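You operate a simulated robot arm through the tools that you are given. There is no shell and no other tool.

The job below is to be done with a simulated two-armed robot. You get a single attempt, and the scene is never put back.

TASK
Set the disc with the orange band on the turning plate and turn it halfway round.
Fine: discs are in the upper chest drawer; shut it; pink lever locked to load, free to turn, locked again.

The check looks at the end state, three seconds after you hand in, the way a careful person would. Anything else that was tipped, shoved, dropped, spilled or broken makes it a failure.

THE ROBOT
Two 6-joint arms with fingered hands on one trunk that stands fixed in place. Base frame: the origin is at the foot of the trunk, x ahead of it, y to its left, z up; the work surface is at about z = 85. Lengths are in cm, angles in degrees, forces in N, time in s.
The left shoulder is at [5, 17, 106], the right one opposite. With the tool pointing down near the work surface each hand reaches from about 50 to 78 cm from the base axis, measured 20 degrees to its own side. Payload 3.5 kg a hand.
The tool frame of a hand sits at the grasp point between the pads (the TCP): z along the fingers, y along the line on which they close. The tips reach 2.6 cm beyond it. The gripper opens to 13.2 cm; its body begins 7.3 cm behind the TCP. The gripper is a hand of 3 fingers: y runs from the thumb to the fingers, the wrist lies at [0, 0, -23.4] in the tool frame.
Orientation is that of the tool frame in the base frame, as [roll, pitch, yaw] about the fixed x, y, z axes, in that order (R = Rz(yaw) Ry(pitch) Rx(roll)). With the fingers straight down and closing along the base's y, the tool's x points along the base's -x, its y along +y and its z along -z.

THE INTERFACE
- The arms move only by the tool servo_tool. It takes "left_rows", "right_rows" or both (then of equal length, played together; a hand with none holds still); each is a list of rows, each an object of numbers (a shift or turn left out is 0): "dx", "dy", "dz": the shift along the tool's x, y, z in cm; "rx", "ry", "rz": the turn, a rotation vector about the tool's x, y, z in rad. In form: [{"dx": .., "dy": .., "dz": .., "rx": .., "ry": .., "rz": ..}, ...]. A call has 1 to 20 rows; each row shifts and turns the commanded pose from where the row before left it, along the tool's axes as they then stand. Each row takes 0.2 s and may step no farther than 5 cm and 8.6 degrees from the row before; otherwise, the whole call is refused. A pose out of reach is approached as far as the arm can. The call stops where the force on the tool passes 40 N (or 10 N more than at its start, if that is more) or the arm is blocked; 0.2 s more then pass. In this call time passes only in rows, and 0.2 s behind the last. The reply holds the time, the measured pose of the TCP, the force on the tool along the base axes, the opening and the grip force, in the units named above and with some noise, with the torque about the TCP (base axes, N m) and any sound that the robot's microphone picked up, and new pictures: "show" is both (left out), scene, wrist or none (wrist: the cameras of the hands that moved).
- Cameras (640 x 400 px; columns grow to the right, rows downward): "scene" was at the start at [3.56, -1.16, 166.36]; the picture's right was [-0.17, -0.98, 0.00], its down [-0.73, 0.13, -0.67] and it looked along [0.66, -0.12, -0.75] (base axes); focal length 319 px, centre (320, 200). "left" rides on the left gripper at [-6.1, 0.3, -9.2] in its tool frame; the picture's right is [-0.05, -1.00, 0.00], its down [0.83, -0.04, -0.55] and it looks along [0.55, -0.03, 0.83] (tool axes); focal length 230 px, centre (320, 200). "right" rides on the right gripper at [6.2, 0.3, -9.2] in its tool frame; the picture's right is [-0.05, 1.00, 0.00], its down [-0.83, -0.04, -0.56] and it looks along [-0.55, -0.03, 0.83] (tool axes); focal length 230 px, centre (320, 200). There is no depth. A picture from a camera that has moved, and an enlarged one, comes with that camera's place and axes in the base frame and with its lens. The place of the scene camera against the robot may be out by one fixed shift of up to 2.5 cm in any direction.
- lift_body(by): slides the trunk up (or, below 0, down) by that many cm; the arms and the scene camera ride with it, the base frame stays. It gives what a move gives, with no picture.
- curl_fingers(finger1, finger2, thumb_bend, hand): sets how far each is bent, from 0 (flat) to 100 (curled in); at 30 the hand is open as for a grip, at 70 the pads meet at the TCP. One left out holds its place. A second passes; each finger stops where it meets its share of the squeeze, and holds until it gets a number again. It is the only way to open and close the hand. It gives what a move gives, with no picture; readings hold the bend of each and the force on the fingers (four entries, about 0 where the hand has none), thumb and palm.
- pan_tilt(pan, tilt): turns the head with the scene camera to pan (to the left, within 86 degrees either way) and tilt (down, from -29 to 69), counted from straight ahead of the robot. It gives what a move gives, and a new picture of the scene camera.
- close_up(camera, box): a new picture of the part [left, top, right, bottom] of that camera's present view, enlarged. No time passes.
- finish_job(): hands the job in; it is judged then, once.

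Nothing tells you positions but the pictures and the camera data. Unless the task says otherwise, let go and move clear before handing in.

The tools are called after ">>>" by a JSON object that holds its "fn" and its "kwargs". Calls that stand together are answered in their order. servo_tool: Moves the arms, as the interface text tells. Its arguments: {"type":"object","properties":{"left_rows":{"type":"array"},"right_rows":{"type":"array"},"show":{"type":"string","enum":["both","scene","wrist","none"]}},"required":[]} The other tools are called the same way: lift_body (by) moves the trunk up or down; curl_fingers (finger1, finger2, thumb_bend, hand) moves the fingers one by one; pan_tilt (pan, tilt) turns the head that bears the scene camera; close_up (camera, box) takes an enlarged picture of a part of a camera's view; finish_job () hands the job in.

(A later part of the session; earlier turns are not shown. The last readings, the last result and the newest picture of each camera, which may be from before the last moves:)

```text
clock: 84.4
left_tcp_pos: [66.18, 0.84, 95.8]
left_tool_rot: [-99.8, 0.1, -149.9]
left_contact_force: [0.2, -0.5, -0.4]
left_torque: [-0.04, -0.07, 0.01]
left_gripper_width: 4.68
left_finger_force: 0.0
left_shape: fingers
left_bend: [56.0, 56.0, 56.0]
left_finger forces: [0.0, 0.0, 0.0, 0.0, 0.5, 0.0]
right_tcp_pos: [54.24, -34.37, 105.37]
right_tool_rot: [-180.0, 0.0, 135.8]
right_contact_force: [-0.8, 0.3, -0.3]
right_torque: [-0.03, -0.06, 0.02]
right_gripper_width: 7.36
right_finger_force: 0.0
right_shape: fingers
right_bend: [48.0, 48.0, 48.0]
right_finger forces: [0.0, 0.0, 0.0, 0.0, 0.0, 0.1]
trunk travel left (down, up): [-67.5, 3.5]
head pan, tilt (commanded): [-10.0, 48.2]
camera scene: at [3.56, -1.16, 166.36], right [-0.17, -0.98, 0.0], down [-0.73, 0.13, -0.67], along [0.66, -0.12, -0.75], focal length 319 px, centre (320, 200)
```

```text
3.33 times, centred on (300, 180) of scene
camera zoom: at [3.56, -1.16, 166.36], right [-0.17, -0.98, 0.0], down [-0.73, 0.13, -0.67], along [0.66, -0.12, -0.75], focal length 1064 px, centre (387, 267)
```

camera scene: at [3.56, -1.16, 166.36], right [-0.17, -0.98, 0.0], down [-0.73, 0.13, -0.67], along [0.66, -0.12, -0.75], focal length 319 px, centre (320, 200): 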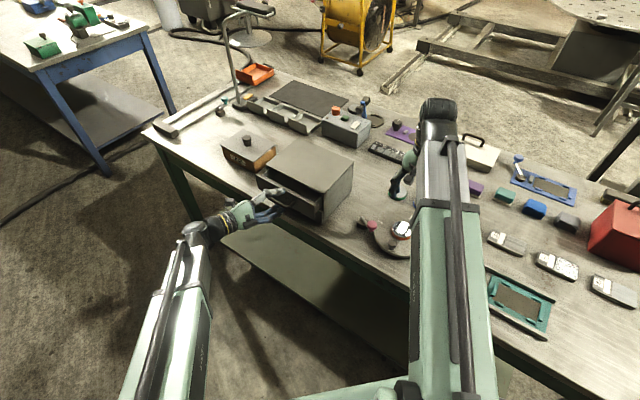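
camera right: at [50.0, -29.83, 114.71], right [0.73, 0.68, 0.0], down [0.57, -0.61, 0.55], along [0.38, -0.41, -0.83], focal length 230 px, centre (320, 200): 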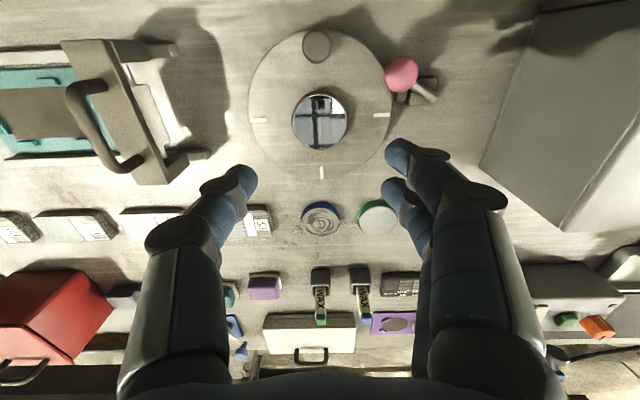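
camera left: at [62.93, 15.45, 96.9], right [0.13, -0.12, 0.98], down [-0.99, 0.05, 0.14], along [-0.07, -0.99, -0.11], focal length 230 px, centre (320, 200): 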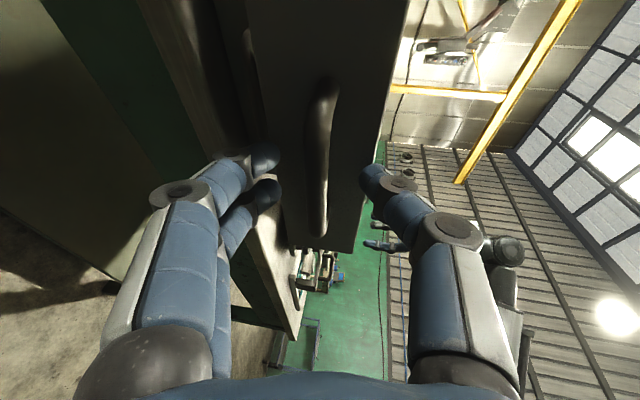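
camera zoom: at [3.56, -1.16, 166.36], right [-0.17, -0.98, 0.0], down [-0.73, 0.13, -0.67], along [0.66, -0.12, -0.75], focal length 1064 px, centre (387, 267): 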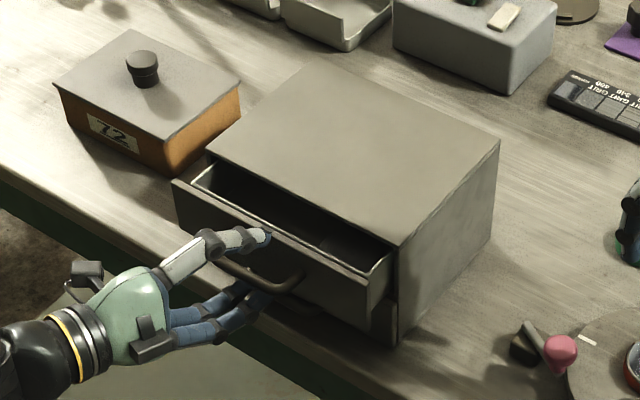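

>>> {"fn": "servo_tool", "kwargs": {"left_rows": [{"dx": -0.138, "dy": -0.08, "dz": 0.472}, {"dx": -0.138, "dy": -0.08, "dz": 0.472}, {"dx": -0.138, "dy": -0.08, "dz": 0.472}, {"dx": -0.138, "dy": -0.08, "dz": 0.472}, {"dx": -0.138, "dy": -0.08, "dz": 0.472}, {"dx": -0.11, "dy": -0.064, "dz": 0.378}], "show": "none"}}

>>> {"fn": "servo_tool", "kwargs": {"left_rows": [{"dx": -0.055, "dy": -0.032, "dz": 0.19}, {"dx": -0.055, "dy": -0.032, "dz": 0.19}, {"dx": -0.055, "dy": -0.032, "dz": 0.19}], "show": "wrist"}}

>>> {"fn": "close_up", "kwargs": {"camera": "scene", "box": [220, 120, 380, 240]}}

```text
clock: 85.8
left_tcp_pos: [68.21, -1.21, 95.6]
left_tool_rot: [-99.8, 0.0, -149.9]
left_contact_force: [-0.7, 0.4, -0.6]
left_torque: [-0.03, -0.03, -0.03]
left_gripper_width: 4.78
left_finger_force: 0.7
left_shape: fingers
left_bend: [56.0, 56.0, 56.0]
left_finger forces: [0.1, 0.1, 0.0, 0.1, 0.7, 0.1]
right_tcp_pos: [54.21, -34.39, 105.37]
right_tool_rot: [-179.9, -0.1, 135.8]
right_contact_force: [-0.1, 0.6, 0.2]
right_torque: [0.03, 0.02, -0.03]
right_gripper_width: 7.42
right_finger_force: 0.1
right_shape: fingers
right_bend: [48.0, 48.0, 48.0]
right_finger forces: [0.0, 0.0, 0.0, 0.0, 0.0, 0.0]
trunk travel left (down, up): [-67.5, 3.5]
head pan, tilt (commanded): [-10.0, 48.2]
```

```text
clock: 86.6
left_tcp_pos: [68.66, -1.62, 95.74]
left_tool_rot: [-99.9, 0.0, -149.9]
left_contact_force: [-0.8, 0.6, -0.9]
left_torque: [0.0, -0.01, 0.04]
left_gripper_width: 4.74
left_finger_force: 0.1
left_shape: fingers
left_bend: [56.0, 56.0, 56.0]
left_finger forces: [0.0, 0.1, 0.0, 0.0, 0.1, 0.1]
right_tcp_pos: [54.16, -34.3, 105.44]
right_tool_rot: [180.0, 0.0, 135.8]
right_contact_force: [0.8, 0.5, 0.8]
right_torque: [0.01, -0.03, 0.0]
right_gripper_width: 7.38
right_finger_force: 0.1
right_shape: fingers
right_bend: [48.0, 48.0, 48.0]
right_finger forces: [0.0, 0.1, 0.0, 0.1, 0.0, 0.0]
trunk travel left (down, up): [-67.5, 3.5]
head pan, tilt (commanded): [-10.0, 48.2]
camera left: at [69.36, 9.24, 96.98], right [0.13, -0.12, 0.98], down [-0.99, 0.05, 0.14], along [-0.07, -0.99, -0.11], focal length 230 px, centre (320, 200)
```

left: 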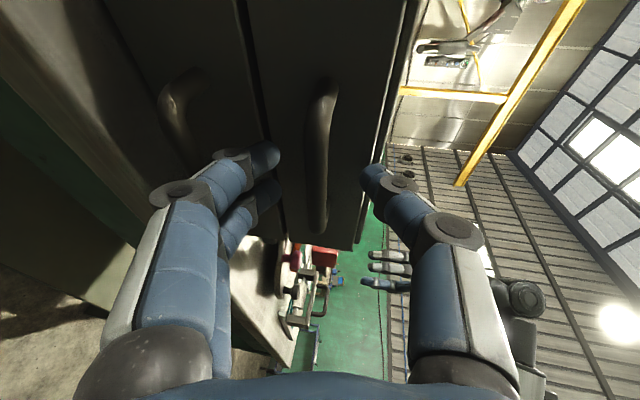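

```text
3.33 times, centred on (300, 180) of scene
camera zoom: at [3.56, -1.16, 166.36], right [-0.17, -0.98, 0.0], down [-0.73, 0.13, -0.67], along [0.66, -0.12, -0.75], focal length 1064 px, centre (387, 267)
```

zoom: 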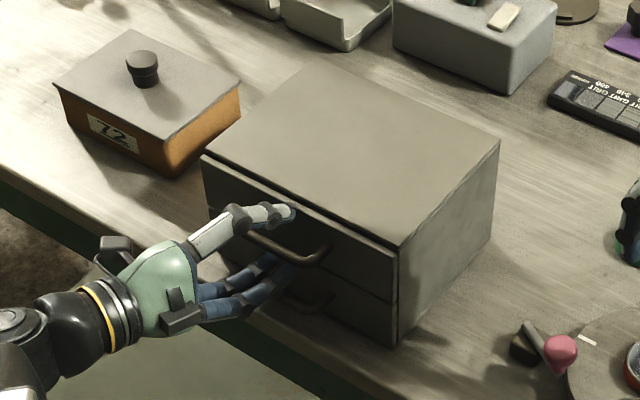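

>>> {"fn": "servo_tool", "kwargs": {"left_rows": [{"dx": -0.055, "dy": -0.032, "dz": 0.19}, {"dx": -0.055, "dy": -0.032, "dz": 0.19}], "show": "none"}}

>>> {"fn": "servo_tool", "kwargs": {"left_rows": [{"dx": -0.04, "dy": -0.024, "dz": 0.14}, {"dx": -0.04, "dy": -0.024, "dz": 0.14}], "show": "none"}}

>>> {"fn": "close_up", "kwargs": {"camera": "scene", "box": [250, 140, 346, 220]}}

```text
clock: 87.2
left_tcp_pos: [69.08, -1.81, 95.72]
left_tool_rot: [-99.8, 0.0, -150.1]
left_contact_force: [-1.2, 0.5, -0.2]
left_torque: [-0.02, -0.03, -0.02]
left_gripper_width: 4.72
left_finger_force: 0.8
left_shape: fingers
left_bend: [56.0, 56.0, 56.0]
left_finger forces: [0.0, 0.0, 0.0, 0.0, 0.9, 0.0]
right_tcp_pos: [54.12, -34.19, 105.42]
right_tool_rot: [180.0, 0.0, 135.8]
right_contact_force: [-0.1, -0.4, 0.8]
right_torque: [0.02, -0.01, 0.01]
right_gripper_width: 7.39
right_finger_force: 0.2
right_shape: fingers
right_bend: [48.0, 48.0, 48.0]
right_finger forces: [0.0, 0.1, 0.0, 0.0, 0.0, 0.0]
trunk travel left (down, up): [-67.5, 3.5]
head pan, tilt (commanded): [-10.0, 48.2]
```

```text
clock: 87.8
left_tcp_pos: [69.11, -2.06, 95.73]
left_tool_rot: [-99.9, 0.1, -149.8]
left_contact_force: [-4.5, 5.2, 2.1]
left_torque: [-0.17, -0.15, -0.05]
left_gripper_width: 4.7
left_finger_force: 3.6
left_shape: fingers
left_bend: [56.0, 56.0, 56.0]
left_finger forces: [0.0, 0.0, 0.0, 0.0, 7.0, 0.1]
right_tcp_pos: [54.21, -34.22, 105.42]
right_tool_rot: [180.0, 0.0, 135.8]
right_contact_force: [-0.2, 0.4, 0.3]
right_torque: [-0.01, 0.0, -0.02]
right_gripper_width: 7.38
right_finger_force: 0.1
right_shape: fingers
right_bend: [48.0, 48.0, 48.0]
right_finger forces: [0.0, 0.0, 0.0, 0.0, 0.1, 0.0]
trunk travel left (down, up): [-67.5, 3.5]
head pan, tilt (commanded): [-10.0, 48.2]
```

```text
5.00 times, centred on (298, 180) of scene
camera zoom: at [3.48, -1.09, 166.36], right [-0.17, -0.98, 0.0], down [-0.73, 0.13, -0.67], along [0.66, -0.12, -0.75], focal length 1595 px, centre (430, 300)
```

zoom: 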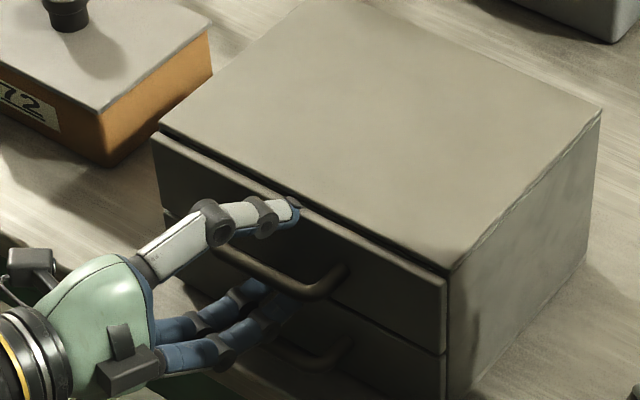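

Resistance rises sharply with both drawer fronts flush, so the drawer is shut. I'll back the left hand out along its fingers, clear of the handle.

>>> {"fn": "servo_tool", "kwargs": {"left_rows": [{"dz": -0.5}, {"dz": -1}, {"dz": -2}, {"dz": -3}, {"dz": -3.5}, {"dz": -3.5}, {"dz": -3.5}], "show": "both"}}

>>> {"fn": "close_up", "kwargs": {"camera": "scene", "box": [250, 130, 430, 270]}}

```text
clock: 89.4
left_tcp_pos: [60.61, 12.29, 98.58]
left_tool_rot: [-99.7, 0.1, -150.0]
left_contact_force: [0.6, -0.3, -0.8]
left_torque: [-0.02, 0.02, 0.0]
left_gripper_width: 4.73
left_finger_force: 0.1
left_shape: fingers
left_bend: [56.0, 56.0, 56.0]
left_finger forces: [0.0, 0.0, 0.0, 0.0, 0.0, 0.0]
right_tcp_pos: [54.26, -34.28, 105.3]
right_tool_rot: [180.0, 0.0, 135.8]
right_contact_force: [0.0, -0.2, 0.1]
right_torque: [-0.02, 0.02, -0.01]
right_gripper_width: 7.4
right_finger_force: 0.0
right_shape: fingers
right_bend: [48.0, 48.0, 48.0]
right_finger forces: [0.0, 0.0, 0.1, 0.1, 0.0, 0.0]
trunk travel left (down, up): [-67.5, 3.5]
head pan, tilt (commanded): [-10.0, 48.2]
camera scene: at [3.54, -1.13, 166.36], right [-0.17, -0.98, 0.0], down [-0.73, 0.13, -0.67], along [0.66, -0.12, -0.75], focal length 319 px, centre (320, 200)
camera left: at [61.28, 23.23, 99.76], right [0.13, -0.12, 0.98], down [-0.99, 0.05, 0.14], along [-0.07, -0.99, -0.11], focal length 230 px, centre (320, 200)
```

scene: 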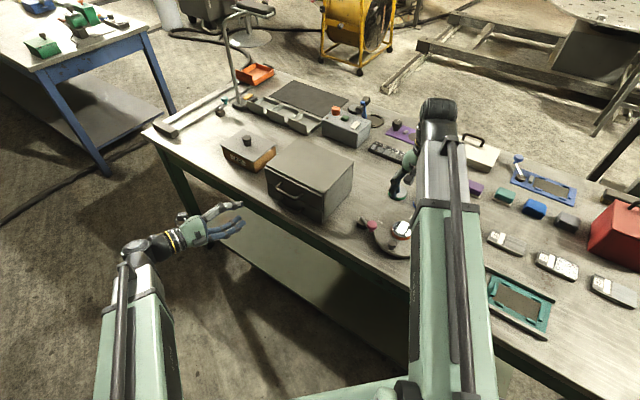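
left: 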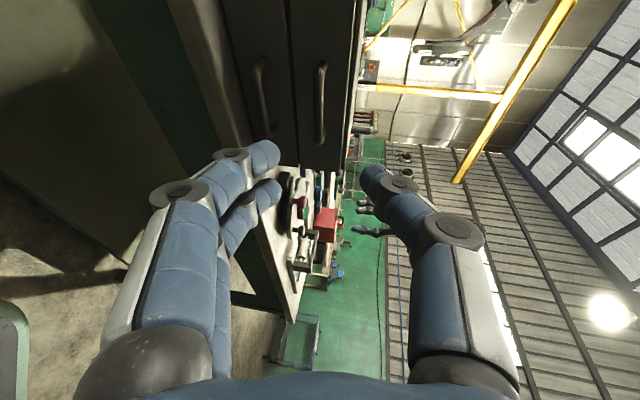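

```text
2.86 times, centred on (340, 200) of scene
camera zoom: at [3.54, -1.13, 166.36], right [-0.17, -0.98, 0.0], down [-0.73, 0.13, -0.67], along [0.66, -0.12, -0.75], focal length 912 px, centre (263, 200)
```

zoom: 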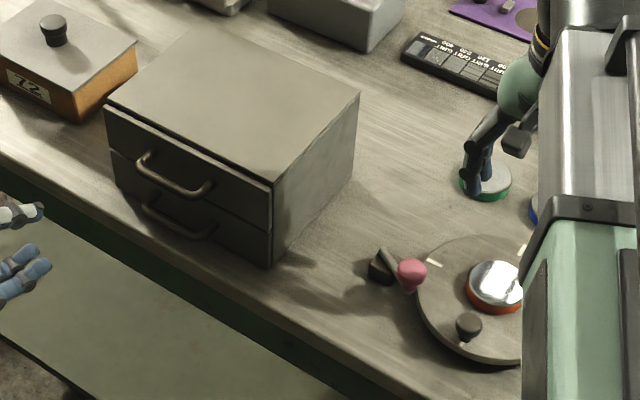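

The drawer is shut and the disc sits centred on the plate. Now I'll move the right hand over the pink knob to swing the lever to its free position.

>>> {"fn": "servo_tool", "kwargs": {"right_rows": [{"dx": 1.74, "dy": 3.8}, {"dx": 1.74, "dy": 3.8}, {"dz": 3}, {"dz": 3}, {"dz": 3}], "show": "wrist"}}

>>> {"fn": "close_up", "kwargs": {"camera": "right", "box": [200, 60, 440, 260]}}

```text
clock: 90.6
left_tcp_pos: [60.64, 12.37, 98.43]
left_tool_rot: [-99.8, -0.1, -150.1]
left_contact_force: [0.7, 0.4, -0.4]
left_torque: [-0.01, 0.0, 0.01]
left_gripper_width: 4.74
left_finger_force: 0.0
left_shape: fingers
left_bend: [56.0, 56.0, 56.0]
left_finger forces: [0.0, 0.1, 0.0, 0.1, 0.0, 0.0]
right_tcp_pos: [56.9, -26.5, 96.35]
right_tool_rot: [-180.0, -0.1, 135.8]
right_contact_force: [0.0, 0.8, 0.1]
right_torque: [0.01, 0.01, -0.02]
right_gripper_width: 7.4
right_finger_force: 0.0
right_shape: fingers
right_bend: [48.0, 48.0, 48.0]
right_finger forces: [0.0, 0.0, 0.0, 0.0, 0.0, 0.0]
trunk travel left (down, up): [-67.5, 3.5]
head pan, tilt (commanded): [-10.0, 48.2]
camera right: at [52.56, -22.06, 105.61], right [0.73, 0.68, 0.0], down [0.57, -0.61, 0.55], along [0.38, -0.41, -0.83], focal length 230 px, centre (320, 200)
```

right: 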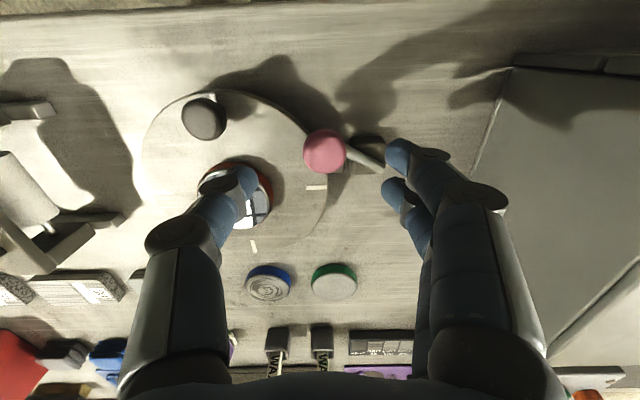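

```text
2.00 times, centred on (320, 160) of right
camera zoom: at [52.56, -22.06, 105.61], right [0.73, 0.68, 0.0], down [0.57, -0.61, 0.55], along [0.38, -0.41, -0.83], focal length 460 px, centre (320, 280)
```

zoom: 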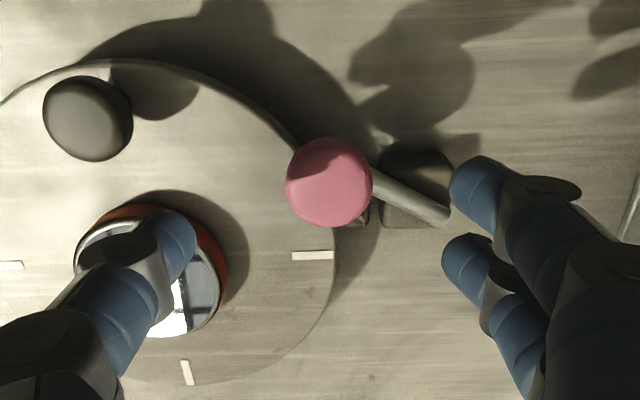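

>>> {"fn": "curl_fingers", "kwargs": {"hand": "right", "finger1": 50, "finger2": 50, "thumb_bend": 54}}

>>> {"fn": "servo_tool", "kwargs": {"right_rows": [{"dx": 0.2, "dy": 0.2, "dz": 1.5}, {"dz": 1.5}, {"dz": 1.1}], "show": "wrist"}}

>>> {"fn": "close_up", "kwargs": {"camera": "right", "box": [180, 80, 440, 280]}}

```text
clock: 91.6
left_tcp_pos: [60.6, 12.25, 98.38]
left_tool_rot: [-99.8, 0.1, -150.1]
left_contact_force: [-0.4, 0.1, 0.0]
left_torque: [0.03, 0.0, 0.01]
left_gripper_width: 4.75
left_finger_force: 0.0
left_shape: fingers
left_bend: [56.0, 56.0, 56.0]
left_finger forces: [0.0, 0.0, 0.0, 0.0, 0.0, 0.0]
right_tcp_pos: [56.75, -26.5, 96.31]
right_tool_rot: [180.0, 0.0, 135.9]
right_contact_force: [0.5, -0.8, -0.2]
right_torque: [0.05, -0.01, 0.0]
right_gripper_width: 6.19
right_finger_force: 0.1
right_shape: fingers
right_bend: [50.0, 50.0, 54.0]
right_finger forces: [0.1, 0.1, 0.1, 0.0, 0.1, 0.0]
trunk travel left (down, up): [-67.5, 3.5]
head pan, tilt (commanded): [-10.0, 48.2]
```

```text
clock: 92.4
left_tcp_pos: [60.65, 12.25, 98.55]
left_tool_rot: [-99.7, 0.0, -150.0]
left_contact_force: [-0.1, 0.1, -0.5]
left_torque: [0.04, -0.03, -0.02]
left_gripper_width: 4.77
left_finger_force: 0.0
left_shape: fingers
left_bend: [56.0, 56.0, 56.0]
left_finger forces: [0.0, 0.0, 0.1, 0.0, 0.1, 0.1]
right_tcp_pos: [56.73, -26.16, 92.26]
right_tool_rot: [179.9, 0.1, 135.8]
right_contact_force: [-0.4, -0.7, 0.4]
right_torque: [0.0, 0.02, 0.02]
right_gripper_width: 6.17
right_finger_force: 0.1
right_shape: fingers
right_bend: [50.0, 50.0, 54.0]
right_finger forces: [0.1, 0.0, 0.0, 0.0, 0.0, 0.0]
trunk travel left (down, up): [-67.5, 3.5]
head pan, tilt (commanded): [-10.0, 48.2]
camera right: at [52.68, -21.8, 101.6], right [0.73, 0.68, 0.0], down [0.57, -0.61, 0.55], along [0.38, -0.41, -0.83], focal length 230 px, centre (320, 200)
```

right: 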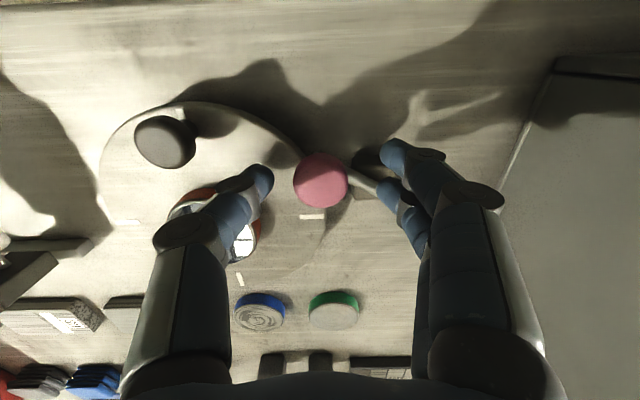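

```text
2.00 times, centred on (310, 180) of right
camera zoom: at [52.68, -21.8, 101.6], right [0.73, 0.68, 0.0], down [0.57, -0.61, 0.55], along [0.38, -0.41, -0.83], focal length 460 px, centre (340, 240)
```

zoom: 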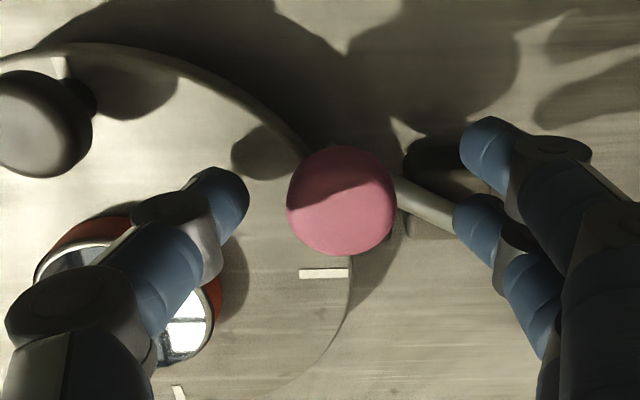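

>>> {"fn": "servo_tool", "kwargs": {"right_rows": [{"dy": 0.5}, {"dy": 0.4}, {"dy": 0.3}], "show": "none"}}

>>> {"fn": "servo_tool", "kwargs": {"right_rows": [{"dx": 0.2, "dy": 0.25}, {"dx": 0.2, "dy": 0.25}, {"dx": 0.2, "dy": 0.25}], "show": "wrist"}}

>>> {"fn": "close_up", "kwargs": {"camera": "right", "box": [180, 80, 440, 280]}}

```text
clock: 93.2
left_tcp_pos: [60.6, 12.3, 98.43]
left_tool_rot: [-99.8, 0.0, -150.0]
left_contact_force: [-0.4, 0.4, -0.4]
left_torque: [-0.05, 0.01, -0.02]
left_gripper_width: 4.75
left_finger_force: 0.0
left_shape: fingers
left_bend: [56.0, 56.0, 56.0]
left_finger forces: [0.0, 0.0, 0.1, 0.0, 0.0, 0.0]
right_tcp_pos: [57.69, -25.45, 92.15]
right_tool_rot: [-180.0, -0.2, 135.9]
right_contact_force: [-0.5, 0.0, -0.8]
right_torque: [-0.03, 0.02, -0.01]
right_gripper_width: 6.18
right_finger_force: 0.3
right_shape: fingers
right_bend: [50.0, 50.0, 54.0]
right_finger forces: [0.0, 0.0, 0.0, 0.0, 0.1, 0.0]
trunk travel left (down, up): [-67.5, 3.5]
head pan, tilt (commanded): [-10.0, 48.2]
```

```text
clock: 94.0
left_tcp_pos: [60.68, 12.31, 98.39]
left_tool_rot: [-99.8, 0.1, -149.9]
left_contact_force: [-0.7, 0.0, 0.2]
left_torque: [-0.04, -0.02, 0.01]
left_gripper_width: 4.76
left_finger_force: 0.0
left_shape: fingers
left_bend: [56.0, 56.0, 56.0]
left_finger forces: [0.0, 0.1, 0.0, 0.1, 0.0, 0.0]
right_tcp_pos: [57.79, -24.46, 92.28]
right_tool_rot: [180.0, -0.1, 135.8]
right_contact_force: [-2.4, -1.3, 0.8]
right_torque: [-0.05, 0.08, -0.04]
right_gripper_width: 6.43
right_finger_force: 0.9
right_shape: fingers
right_bend: [50.0, 50.0, 53.0]
right_finger forces: [0.0, 0.1, 0.0, 0.0, 2.7, 0.0]
trunk travel left (down, up): [-67.5, 3.5]
head pan, tilt (commanded): [-10.0, 48.2]
camera right: at [53.64, -20.02, 101.55], right [0.73, 0.68, 0.0], down [0.57, -0.61, 0.55], along [0.38, -0.41, -0.83], focal length 230 px, centre (320, 200)
```

right: 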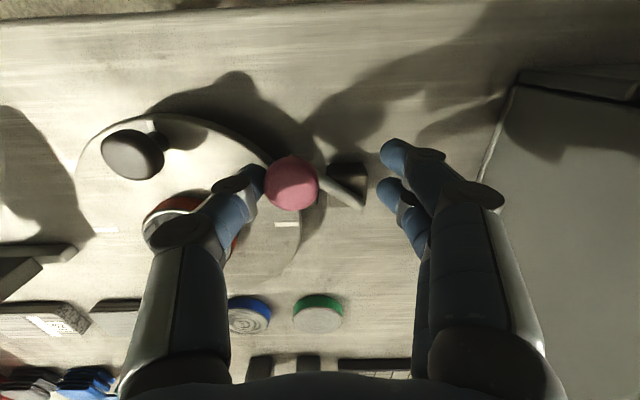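

```text
2.00 times, centred on (310, 180) of right
camera zoom: at [53.64, -20.02, 101.55], right [0.73, 0.68, 0.0], down [0.57, -0.61, 0.55], along [0.38, -0.41, -0.83], focal length 460 px, centre (340, 240)
```

zoom: 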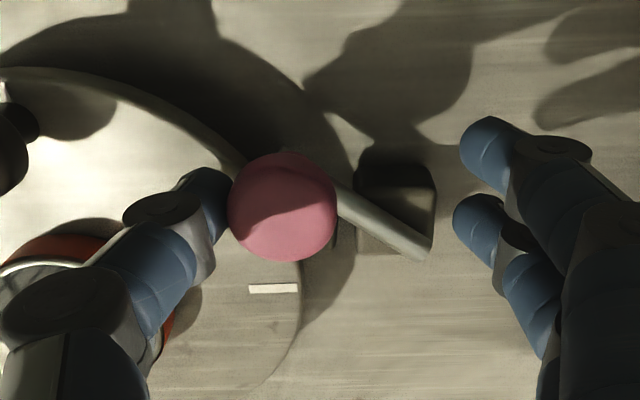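

>>> {"fn": "servo_tool", "kwargs": {"right_rows": [{"dx": 0.15, "dy": 0.25}, {"dx": 0.15, "dy": 0.25}, {"dx": 0.15, "dy": 0.25}], "show": "wrist"}}

>>> {"fn": "close_up", "kwargs": {"camera": "right", "box": [180, 80, 440, 280]}}

```text
clock: 94.8
left_tcp_pos: [60.56, 12.41, 98.45]
left_tool_rot: [-99.9, 0.1, -150.1]
left_contact_force: [-1.0, -1.3, 0.4]
left_torque: [0.01, -0.03, 0.0]
left_gripper_width: 4.75
left_finger_force: 0.2
left_shape: fingers
left_bend: [56.0, 56.0, 56.0]
left_finger forces: [0.1, 0.0, 0.0, 0.1, 0.1, 0.1]
right_tcp_pos: [57.97, -23.71, 92.17]
right_tool_rot: [180.0, -0.1, 135.9]
right_contact_force: [-6.2, -1.1, 0.5]
right_torque: [-0.07, 0.16, -0.12]
right_gripper_width: 6.8
right_finger_force: 2.7
right_shape: fingers
right_bend: [50.0, 50.0, 52.0]
right_finger forces: [0.0, 0.0, 0.1, 0.0, 5.3, 0.0]
trunk travel left (down, up): [-67.5, 3.5]
head pan, tilt (commanded): [-10.0, 48.2]
camera right: at [53.82, -19.19, 101.59], right [0.73, 0.68, 0.0], down [0.57, -0.61, 0.55], along [0.38, -0.41, -0.83], focal length 230 px, centre (320, 200)
```

right: 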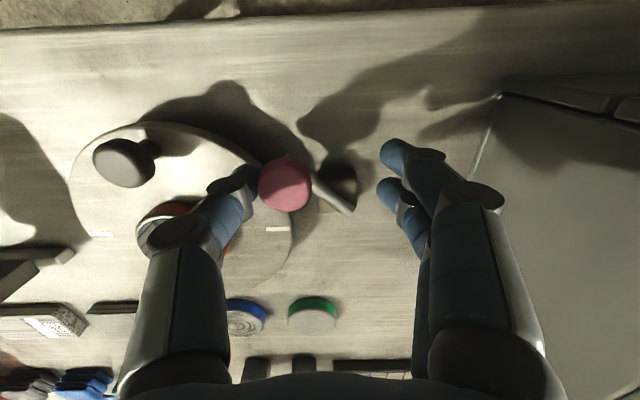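

```text
2.00 times, centred on (310, 180) of right
camera zoom: at [53.82, -19.19, 101.59], right [0.73, 0.68, 0.0], down [0.57, -0.61, 0.55], along [0.38, -0.41, -0.83], focal length 460 px, centre (340, 240)
```

zoom: 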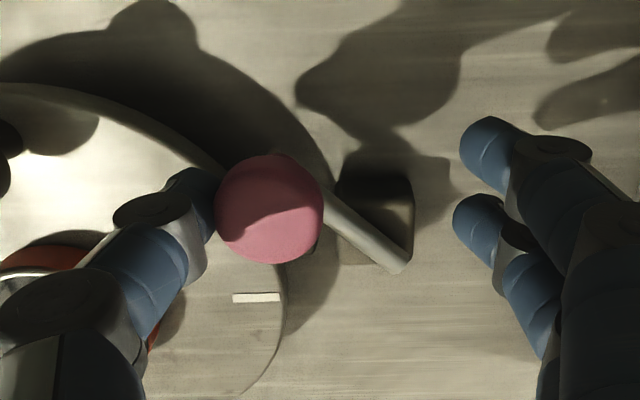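

>>> {"fn": "servo_tool", "kwargs": {"right_rows": [{"dy": -0.6}, {"dx": -0.7}, {"dx": -0.6}, {"dy": 0.3}, {"dy": 0.3}, {"dx": 0.15, "dy": 0.25}, {"dx": 0.2, "dy": 0.25}], "show": "wrist"}}

>>> {"fn": "close_up", "kwargs": {"camera": "right", "box": [180, 80, 440, 280]}}

```text
clock: 96.4
left_tcp_pos: [60.62, 12.28, 98.43]
left_tool_rot: [-99.7, 0.0, -150.0]
left_contact_force: [0.4, -0.6, -0.4]
left_torque: [0.01, 0.01, 0.0]
left_gripper_width: 4.74
left_finger_force: 0.0
left_shape: fingers
left_bend: [56.0, 56.0, 56.0]
left_finger forces: [0.0, 0.0, 0.0, 0.0, 0.1, 0.0]
right_tcp_pos: [59.09, -23.97, 92.4]
right_tool_rot: [-180.0, -0.2, 135.8]
right_contact_force: [-11.3, -4.3, 0.8]
right_torque: [-0.12, 0.26, -0.21]
right_gripper_width: 7.56
right_finger_force: 5.4
right_shape: fingers
right_bend: [50.0, 50.0, 49.0]
right_finger forces: [0.0, 0.0, 0.0, 0.0, 10.5, 0.0]
trunk travel left (down, up): [-67.5, 3.5]
head pan, tilt (commanded): [-10.0, 48.2]
camera right: at [54.86, -19.58, 101.67], right [0.73, 0.68, 0.0], down [0.57, -0.61, 0.55], along [0.38, -0.41, -0.83], focal length 230 px, centre (320, 200)
```

right: 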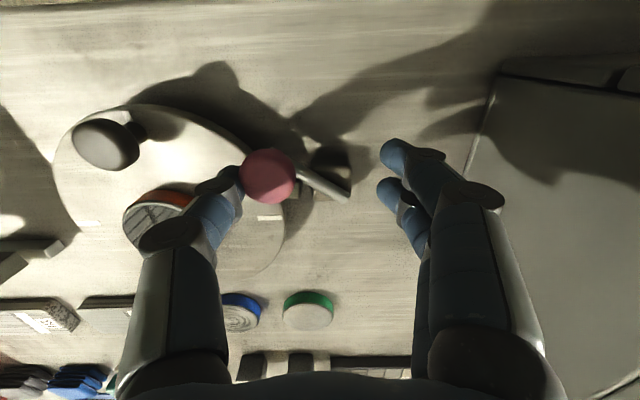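

```text
2.00 times, centred on (310, 180) of right
camera zoom: at [54.86, -19.58, 101.67], right [0.73, 0.68, 0.0], down [0.57, -0.61, 0.55], along [0.38, -0.41, -0.83], focal length 460 px, centre (340, 240)
```

zoom: 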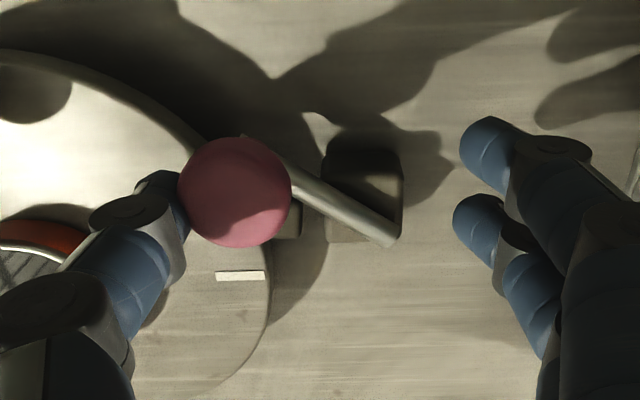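

The lever needs a push along its arc rather than straight across, so I'll straddle the knob centrally and grip it lightly instead.

>>> {"fn": "servo_tool", "kwargs": {"right_rows": [{"dy": -0.8}, {"dx": 0.25, "dy": -1.0}, {"dx": 0.25, "dy": -0.9}], "show": "wrist"}}

>>> {"fn": "close_up", "kwargs": {"camera": "right", "box": [180, 80, 440, 280]}}

```text
clock: 97.2
left_tcp_pos: [60.56, 12.33, 98.51]
left_tool_rot: [-99.8, 0.1, -149.9]
left_contact_force: [0.6, -0.5, 0.1]
left_torque: [0.01, -0.01, 0.0]
left_gripper_width: 4.74
left_finger_force: 0.0
left_shape: fingers
left_bend: [56.0, 56.0, 56.0]
left_finger forces: [0.1, 0.0, 0.0, 0.0, 0.0, 0.0]
right_tcp_pos: [56.93, -25.38, 92.38]
right_tool_rot: [-180.0, -0.1, 135.8]
right_contact_force: [-1.2, -0.1, -0.7]
right_torque: [-0.01, 0.02, -0.02]
right_gripper_width: 6.17
right_finger_force: 0.1
right_shape: fingers
right_bend: [50.0, 50.0, 54.0]
right_finger forces: [0.1, 0.0, 0.1, 0.1, 0.0, 0.0]
trunk travel left (down, up): [-67.5, 3.5]
head pan, tilt (commanded): [-10.0, 48.2]
camera right: at [52.8, -21.07, 101.68], right [0.73, 0.68, 0.0], down [0.57, -0.61, 0.55], along [0.38, -0.41, -0.83], focal length 230 px, centre (320, 200)
```

right: 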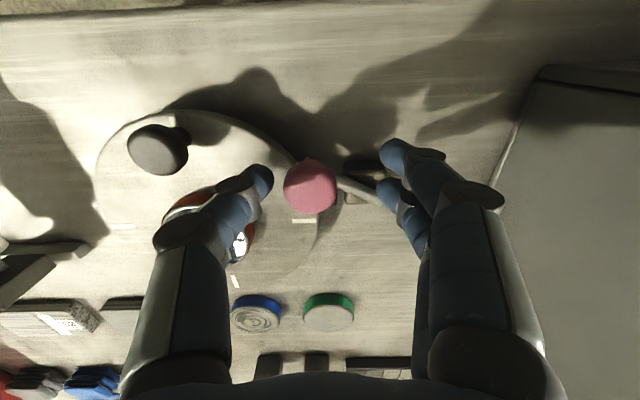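

```text
2.00 times, centred on (310, 180) of right
camera zoom: at [52.8, -21.07, 101.68], right [0.73, 0.68, 0.0], down [0.57, -0.61, 0.55], along [0.38, -0.41, -0.83], focal length 460 px, centre (340, 240)
```

zoom: 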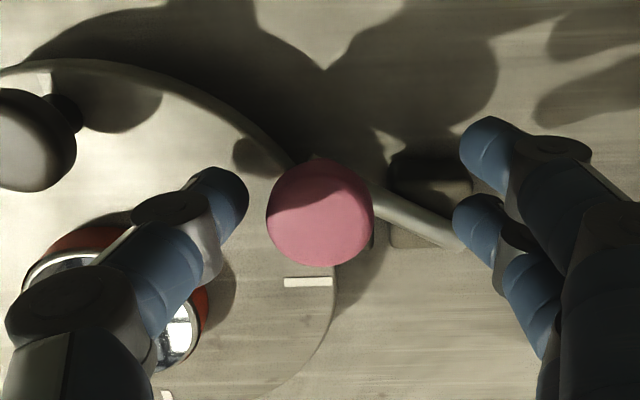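

>>> {"fn": "servo_tool", "kwargs": {"right_rows": [{"dx": -0.2, "dy": -0.55, "dz": 0.3}], "show": "none"}}

>>> {"fn": "curl_fingers", "kwargs": {"hand": "right", "finger1": 60, "finger2": 60, "thumb_bend": 60}}

>>> {"fn": "close_up", "kwargs": {"camera": "right", "box": [200, 80, 440, 280]}}

```text
clock: 97.6
left_tcp_pos: [60.56, 12.31, 98.45]
left_tool_rot: [-99.8, 0.1, -150.0]
left_contact_force: [1.0, 0.1, -0.3]
left_torque: [-0.02, -0.02, -0.02]
left_gripper_width: 4.74
left_finger_force: 0.1
left_shape: fingers
left_bend: [56.0, 56.0, 56.0]
left_finger forces: [0.1, 0.1, 0.0, 0.1, 0.0, 0.0]
right_tcp_pos: [56.73, -26.18, 91.96]
right_tool_rot: [180.0, -0.1, 135.9]
right_contact_force: [0.4, 0.4, -0.8]
right_torque: [0.01, -0.02, 0.02]
right_gripper_width: 6.18
right_finger_force: 0.0
right_shape: fingers
right_bend: [50.0, 50.0, 54.0]
right_finger forces: [0.1, 0.1, 0.0, 0.0, 0.1, 0.1]
trunk travel left (down, up): [-67.5, 3.5]
head pan, tilt (commanded): [-10.0, 48.2]
```

```text
clock: 98.6
left_tcp_pos: [60.61, 12.39, 98.39]
left_tool_rot: [-99.7, 0.2, -150.0]
left_contact_force: [-0.5, 0.2, 0.0]
left_torque: [0.04, -0.01, 0.02]
left_gripper_width: 4.76
left_finger_force: 0.2
left_shape: fingers
left_bend: [56.0, 56.0, 56.0]
left_finger forces: [0.1, 0.1, 0.0, 0.1, 0.1, 0.0]
right_tcp_pos: [56.76, -26.1, 92.06]
right_tool_rot: [180.0, 0.0, 135.8]
right_contact_force: [0.6, 0.4, 0.1]
right_torque: [0.02, 0.01, -0.01]
right_gripper_width: 3.53
right_finger_force: 0.0
right_shape: fingers
right_bend: [60.0, 60.0, 60.0]
right_finger forces: [0.0, 0.0, 0.0, 0.0, 0.0, 0.0]
trunk travel left (down, up): [-67.5, 3.5]
head pan, tilt (commanded): [-10.0, 48.2]
```

```text
2.00 times, centred on (320, 180) of right
camera zoom: at [52.52, -21.67, 101.32], right [0.73, 0.68, 0.0], down [0.57, -0.61, 0.55], along [0.38, -0.41, -0.83], focal length 460 px, centre (320, 240)
```

zoom: 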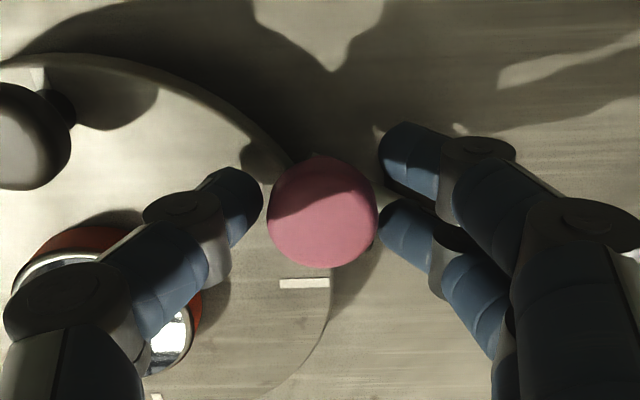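

>>> {"fn": "curl_fingers", "kwargs": {"hand": "right", "finger1": 66, "finger2": 66, "thumb_bend": 66}}

>>> {"fn": "close_up", "kwargs": {"camera": "right", "box": [200, 80, 440, 280]}}

```text
clock: 99.6
left_tcp_pos: [60.54, 12.37, 98.48]
left_tool_rot: [-99.8, 0.1, -150.0]
left_contact_force: [-0.4, 0.3, 0.2]
left_torque: [0.02, 0.0, -0.02]
left_gripper_width: 4.75
left_finger_force: 0.1
left_shape: fingers
left_bend: [56.0, 56.0, 56.0]
left_finger forces: [0.0, 0.0, 0.0, 0.0, 0.1, 0.1]
right_tcp_pos: [56.76, -26.07, 91.93]
right_tool_rot: [-179.9, -0.1, 135.7]
right_contact_force: [-1.5, 0.4, -1.8]
right_torque: [-0.03, 0.01, 0.03]
right_gripper_width: 2.47
right_finger_force: 4.0
right_shape: fingers
right_bend: [64.0, 63.0, 64.0]
right_finger forces: [1.3, 2.2, 0.0, 0.0, 4.5, 0.0]
trunk travel left (down, up): [-67.5, 3.5]
head pan, tilt (commanded): [-10.0, 48.2]
```

```text
2.00 times, centred on (320, 180) of right
camera zoom: at [52.52, -21.67, 101.31], right [0.73, 0.68, 0.0], down [0.57, -0.61, 0.55], along [0.38, -0.41, -0.83], focal length 460 px, centre (320, 240)
```

zoom: 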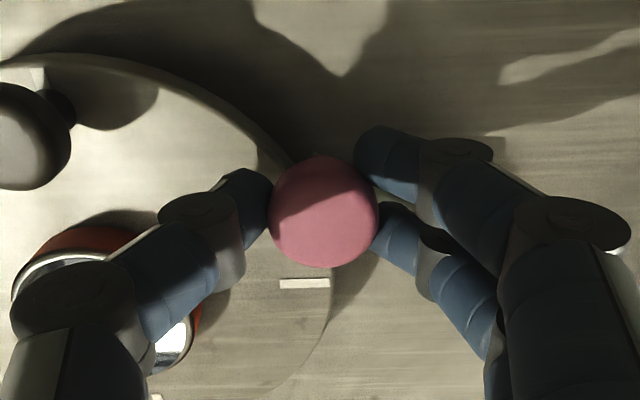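

Gripping the knob lightly. Now I'll draw it along its arc, two small steps first.

>>> {"fn": "servo_tool", "kwargs": {"right_rows": [{"dx": 0.23, "dy": 0.16}, {"dx": 0.23, "dy": 0.16}, {"dx": 0.21, "dy": 0.19}, {"dx": 0.2, "dy": 0.19}], "show": "wrist"}}

>>> {"fn": "close_up", "kwargs": {"camera": "right", "box": [200, 80, 440, 280]}}

```text
clock: 100.6
left_tcp_pos: [60.55, 12.28, 98.57]
left_tool_rot: [-99.8, 0.1, -150.0]
left_contact_force: [0.4, 0.0, 0.3]
left_torque: [-0.05, 0.02, -0.04]
left_gripper_width: 4.75
left_finger_force: 0.2
left_shape: fingers
left_bend: [56.0, 56.0, 56.0]
left_finger forces: [0.0, 0.0, 0.0, 0.1, 0.0, 0.1]
right_tcp_pos: [56.54, -25.03, 92.01]
right_tool_rot: [-179.9, -0.1, 135.8]
right_contact_force: [-3.0, -1.9, -3.1]
right_torque: [-0.01, 0.04, -0.08]
right_gripper_width: 2.35
right_finger_force: 4.3
right_shape: fingers
right_bend: [65.0, 63.0, 64.0]
right_finger forces: [0.2, 2.7, 0.0, 0.0, 6.2, 0.0]
trunk travel left (down, up): [-67.5, 3.5]
head pan, tilt (commanded): [-10.0, 48.2]
camera right: at [52.33, -20.55, 101.36], right [0.73, 0.68, 0.0], down [0.57, -0.61, 0.55], along [0.38, -0.41, -0.83], focal length 230 px, centre (320, 200)
```

right: 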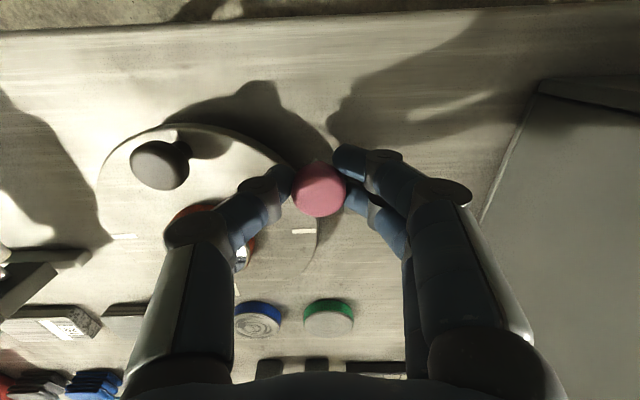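

```text
2.00 times, centred on (320, 180) of right
camera zoom: at [52.33, -20.55, 101.36], right [0.73, 0.68, 0.0], down [0.57, -0.61, 0.55], along [0.38, -0.41, -0.83], focal length 460 px, centre (320, 240)
```

zoom: 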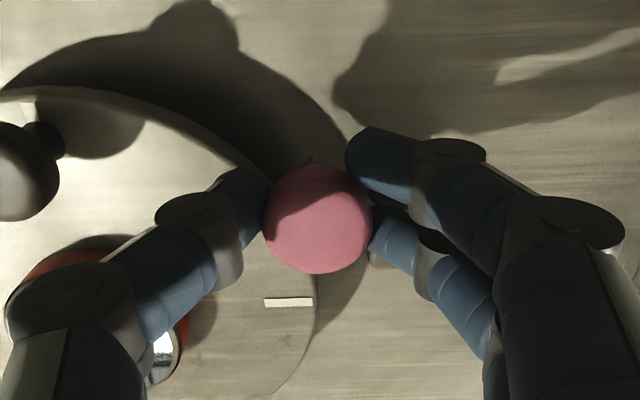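

>>> {"fn": "servo_tool", "kwargs": {"right_rows": [{"dx": 0.15, "dy": 0.22}, {"dx": 0.15, "dy": 0.22}, {"dx": 0.12, "dy": 0.24}, {"dx": 0.12, "dy": 0.24}], "show": "wrist"}}

>>> {"fn": "close_up", "kwargs": {"camera": "right", "box": [200, 80, 440, 280]}}

```text
clock: 101.6
left_tcp_pos: [60.57, 12.39, 98.57]
left_tool_rot: [-99.8, 0.1, -150.0]
left_contact_force: [0.4, 0.2, 0.4]
left_torque: [-0.04, 0.03, 0.02]
left_gripper_width: 4.74
left_finger_force: 0.0
left_shape: fingers
left_bend: [56.0, 56.0, 56.0]
left_finger forces: [0.0, 0.0, 0.0, 0.1, 0.0, 0.1]
right_tcp_pos: [56.77, -23.99, 92.01]
right_tool_rot: [180.0, 0.0, 135.9]
right_contact_force: [-10.6, -1.7, 1.1]
right_torque: [-0.03, 0.21, -0.2]
right_gripper_width: 2.58
right_finger_force: 5.5
right_shape: fingers
right_bend: [66.0, 65.0, 63.0]
right_finger forces: [0.1, 1.1, 0.0, 0.0, 9.9, 0.1]
trunk travel left (down, up): [-67.5, 3.5]
head pan, tilt (commanded): [-10.0, 48.2]
camera right: at [52.48, -19.5, 101.33], right [0.73, 0.68, 0.0], down [0.57, -0.61, 0.55], along [0.38, -0.41, -0.83], focal length 230 px, centre (320, 200)
```

right: 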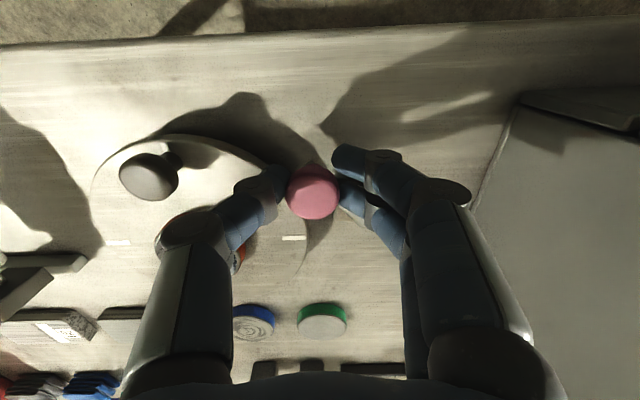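

```text
2.00 times, centred on (320, 180) of right
camera zoom: at [52.48, -19.5, 101.33], right [0.73, 0.68, 0.0], down [0.57, -0.61, 0.55], along [0.38, -0.41, -0.83], focal length 460 px, centre (320, 240)
```

zoom: 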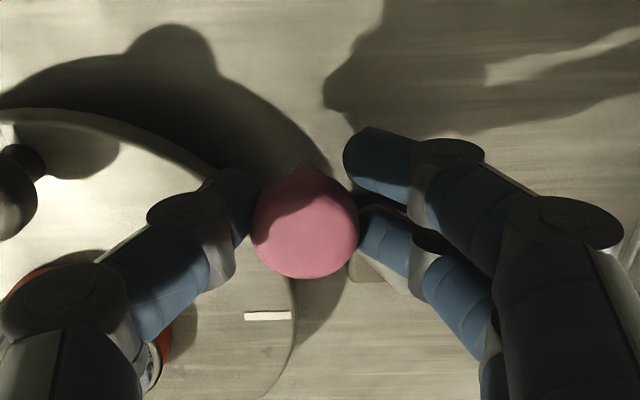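

>>> {"fn": "servo_tool", "kwargs": {"right_rows": [{"dx": 0.2, "dy": 0.15}, {"dx": 0.2, "dy": 0.15}, {"dx": 0.2, "dy": 0.2}], "show": "wrist"}}

>>> {"fn": "close_up", "kwargs": {"camera": "right", "box": [200, 80, 440, 280]}}

```text
clock: 102.4
left_tcp_pos: [60.64, 12.37, 98.42]
left_tool_rot: [-99.7, 0.1, -150.0]
left_contact_force: [0.1, 0.1, -0.5]
left_torque: [-0.01, -0.04, 0.01]
left_gripper_width: 4.74
left_finger_force: 0.0
left_shape: fingers
left_bend: [56.0, 56.0, 56.0]
left_finger forces: [0.1, 0.0, 0.0, 0.1, 0.1, 0.1]
right_tcp_pos: [56.74, -23.11, 92.05]
right_tool_rot: [-179.9, 0.0, 135.9]
right_contact_force: [-7.4, -0.1, 0.5]
right_torque: [0.0, 0.15, -0.14]
right_gripper_width: 2.56
right_finger_force: 4.9
right_shape: fingers
right_bend: [66.0, 65.0, 63.0]
right_finger forces: [0.0, 1.6, 0.1, 0.0, 7.6, 0.1]
trunk travel left (down, up): [-67.5, 3.5]
head pan, tilt (commanded): [-10.0, 48.2]
camera right: at [52.47, -18.67, 101.31], right [0.73, 0.68, 0.0], down [0.57, -0.61, 0.56], along [0.38, -0.41, -0.83], focal length 230 px, centre (320, 200)
```

right: 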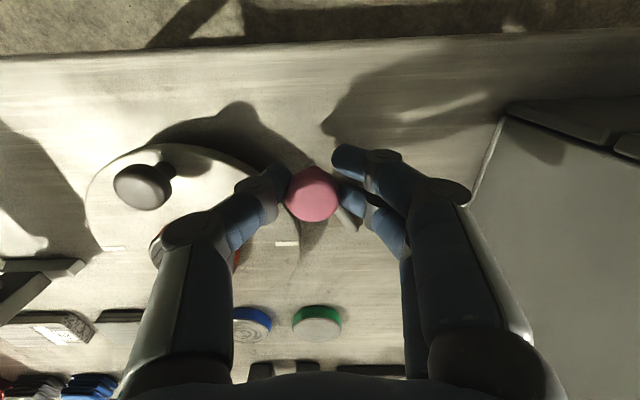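

```text
2.00 times, centred on (320, 180) of right
camera zoom: at [52.47, -18.67, 101.31], right [0.73, 0.68, 0.0], down [0.57, -0.61, 0.56], along [0.38, -0.41, -0.83], focal length 460 px, centre (320, 240)
```

zoom: 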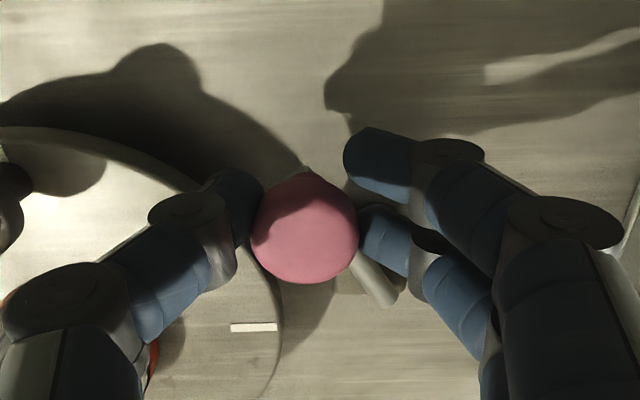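

>>> {"fn": "servo_tool", "kwargs": {"right_rows": [{"dx": 0.18, "dy": 0.2}, {"dx": 0.18, "dy": 0.2}, {"dx": 0.15, "dy": 0.22}, {"dx": 0.12, "dy": 0.25}], "show": "wrist"}}

>>> {"fn": "close_up", "kwargs": {"camera": "right", "box": [200, 80, 440, 280]}}

```text
clock: 103.4
left_tcp_pos: [60.64, 12.34, 98.35]
left_tool_rot: [-99.8, 0.1, -150.0]
left_contact_force: [0.5, 0.3, -0.5]
left_torque: [0.01, 0.0, 0.0]
left_gripper_width: 4.76
left_finger_force: 0.1
left_shape: fingers
left_bend: [56.0, 56.0, 56.0]
left_finger forces: [0.0, 0.0, 0.0, 0.1, 0.0, 0.1]
right_tcp_pos: [56.83, -22.05, 91.9]
right_tool_rot: [-180.0, 0.0, 135.6]
right_contact_force: [-7.6, 0.3, 0.0]
right_torque: [-0.02, 0.15, -0.17]
right_gripper_width: 2.39
right_finger_force: 4.4
right_shape: fingers
right_bend: [66.0, 65.0, 64.0]
right_finger forces: [0.0, 1.5, 0.1, 0.0, 8.0, 0.1]
trunk travel left (down, up): [-67.5, 3.5]
head pan, tilt (commanded): [-10.0, 48.2]
camera right: at [52.64, -17.66, 101.23], right [0.73, 0.68, 0.0], down [0.57, -0.61, 0.55], along [0.38, -0.41, -0.83], focal length 230 px, centre (320, 200)
```

right: 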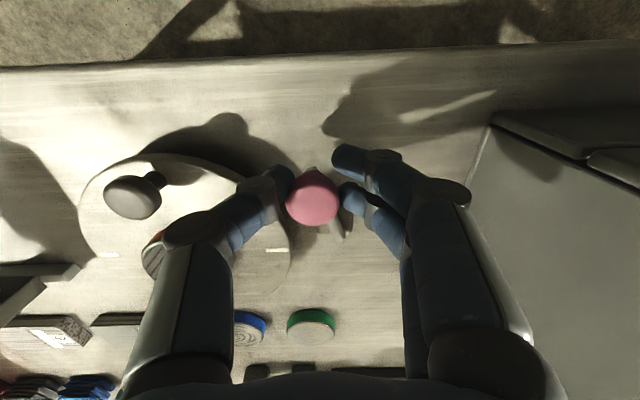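

```text
2.00 times, centred on (320, 180) of right
camera zoom: at [52.64, -17.66, 101.23], right [0.73, 0.68, 0.0], down [0.57, -0.61, 0.55], along [0.38, -0.41, -0.83], focal length 460 px, centre (320, 240)
```

zoom: 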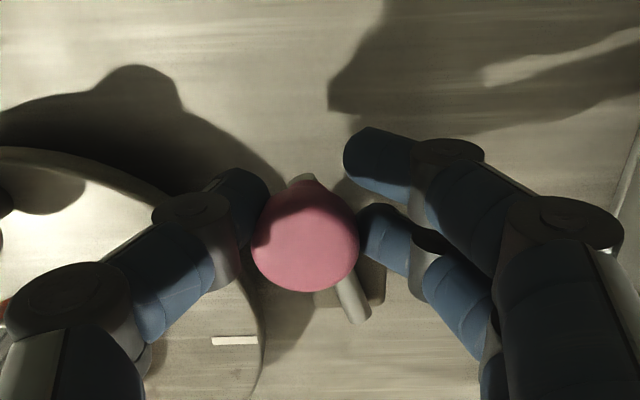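

>>> {"fn": "servo_tool", "kwargs": {"right_rows": [{"dx": 0.1, "dy": 0.28}, {"dx": 0.1, "dy": 0.28}, {"dx": 0.06, "dy": 0.28}, {"dx": 0.05, "dy": 0.28}], "show": "wrist"}}

>>> {"fn": "close_up", "kwargs": {"camera": "right", "box": [200, 80, 440, 280]}}

```text
clock: 104.4
left_tcp_pos: [60.51, 12.4, 98.47]
left_tool_rot: [-99.8, 0.1, -150.0]
left_contact_force: [0.1, 0.6, 0.0]
left_torque: [-0.01, 0.0, -0.03]
left_gripper_width: 4.74
left_finger_force: 0.1
left_shape: fingers
left_bend: [56.0, 56.0, 56.0]
left_finger forces: [0.0, 0.0, 0.0, 0.1, 0.0, 0.0]
right_tcp_pos: [57.38, -21.01, 91.93]
right_tool_rot: [-180.0, -0.2, 135.8]
right_contact_force: [-12.0, 6.2, -4.1]
right_torque: [0.16, 0.17, -0.31]
right_gripper_width: 2.4
right_finger_force: 6.5
right_shape: fingers
right_bend: [66.0, 65.0, 64.0]
right_finger forces: [0.1, 0.8, 0.0, 0.0, 12.8, 0.0]
trunk travel left (down, up): [-67.5, 3.5]
head pan, tilt (commanded): [-10.0, 48.2]
camera right: at [53.13, -16.57, 101.3], right [0.73, 0.68, 0.0], down [0.57, -0.61, 0.55], along [0.38, -0.41, -0.83], focal length 230 px, centre (320, 200)
```

right: 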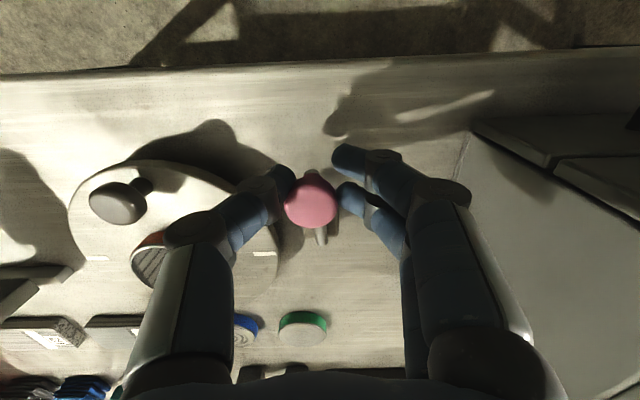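

```text
2.00 times, centred on (320, 180) of right
camera zoom: at [53.13, -16.57, 101.3], right [0.73, 0.68, 0.0], down [0.57, -0.61, 0.55], along [0.38, -0.41, -0.83], focal length 460 px, centre (320, 240)
```

zoom: 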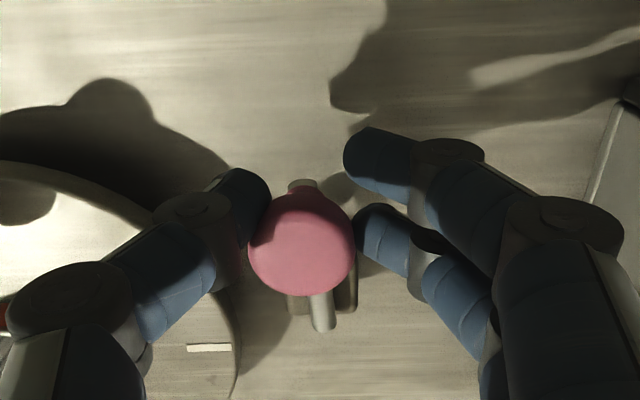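

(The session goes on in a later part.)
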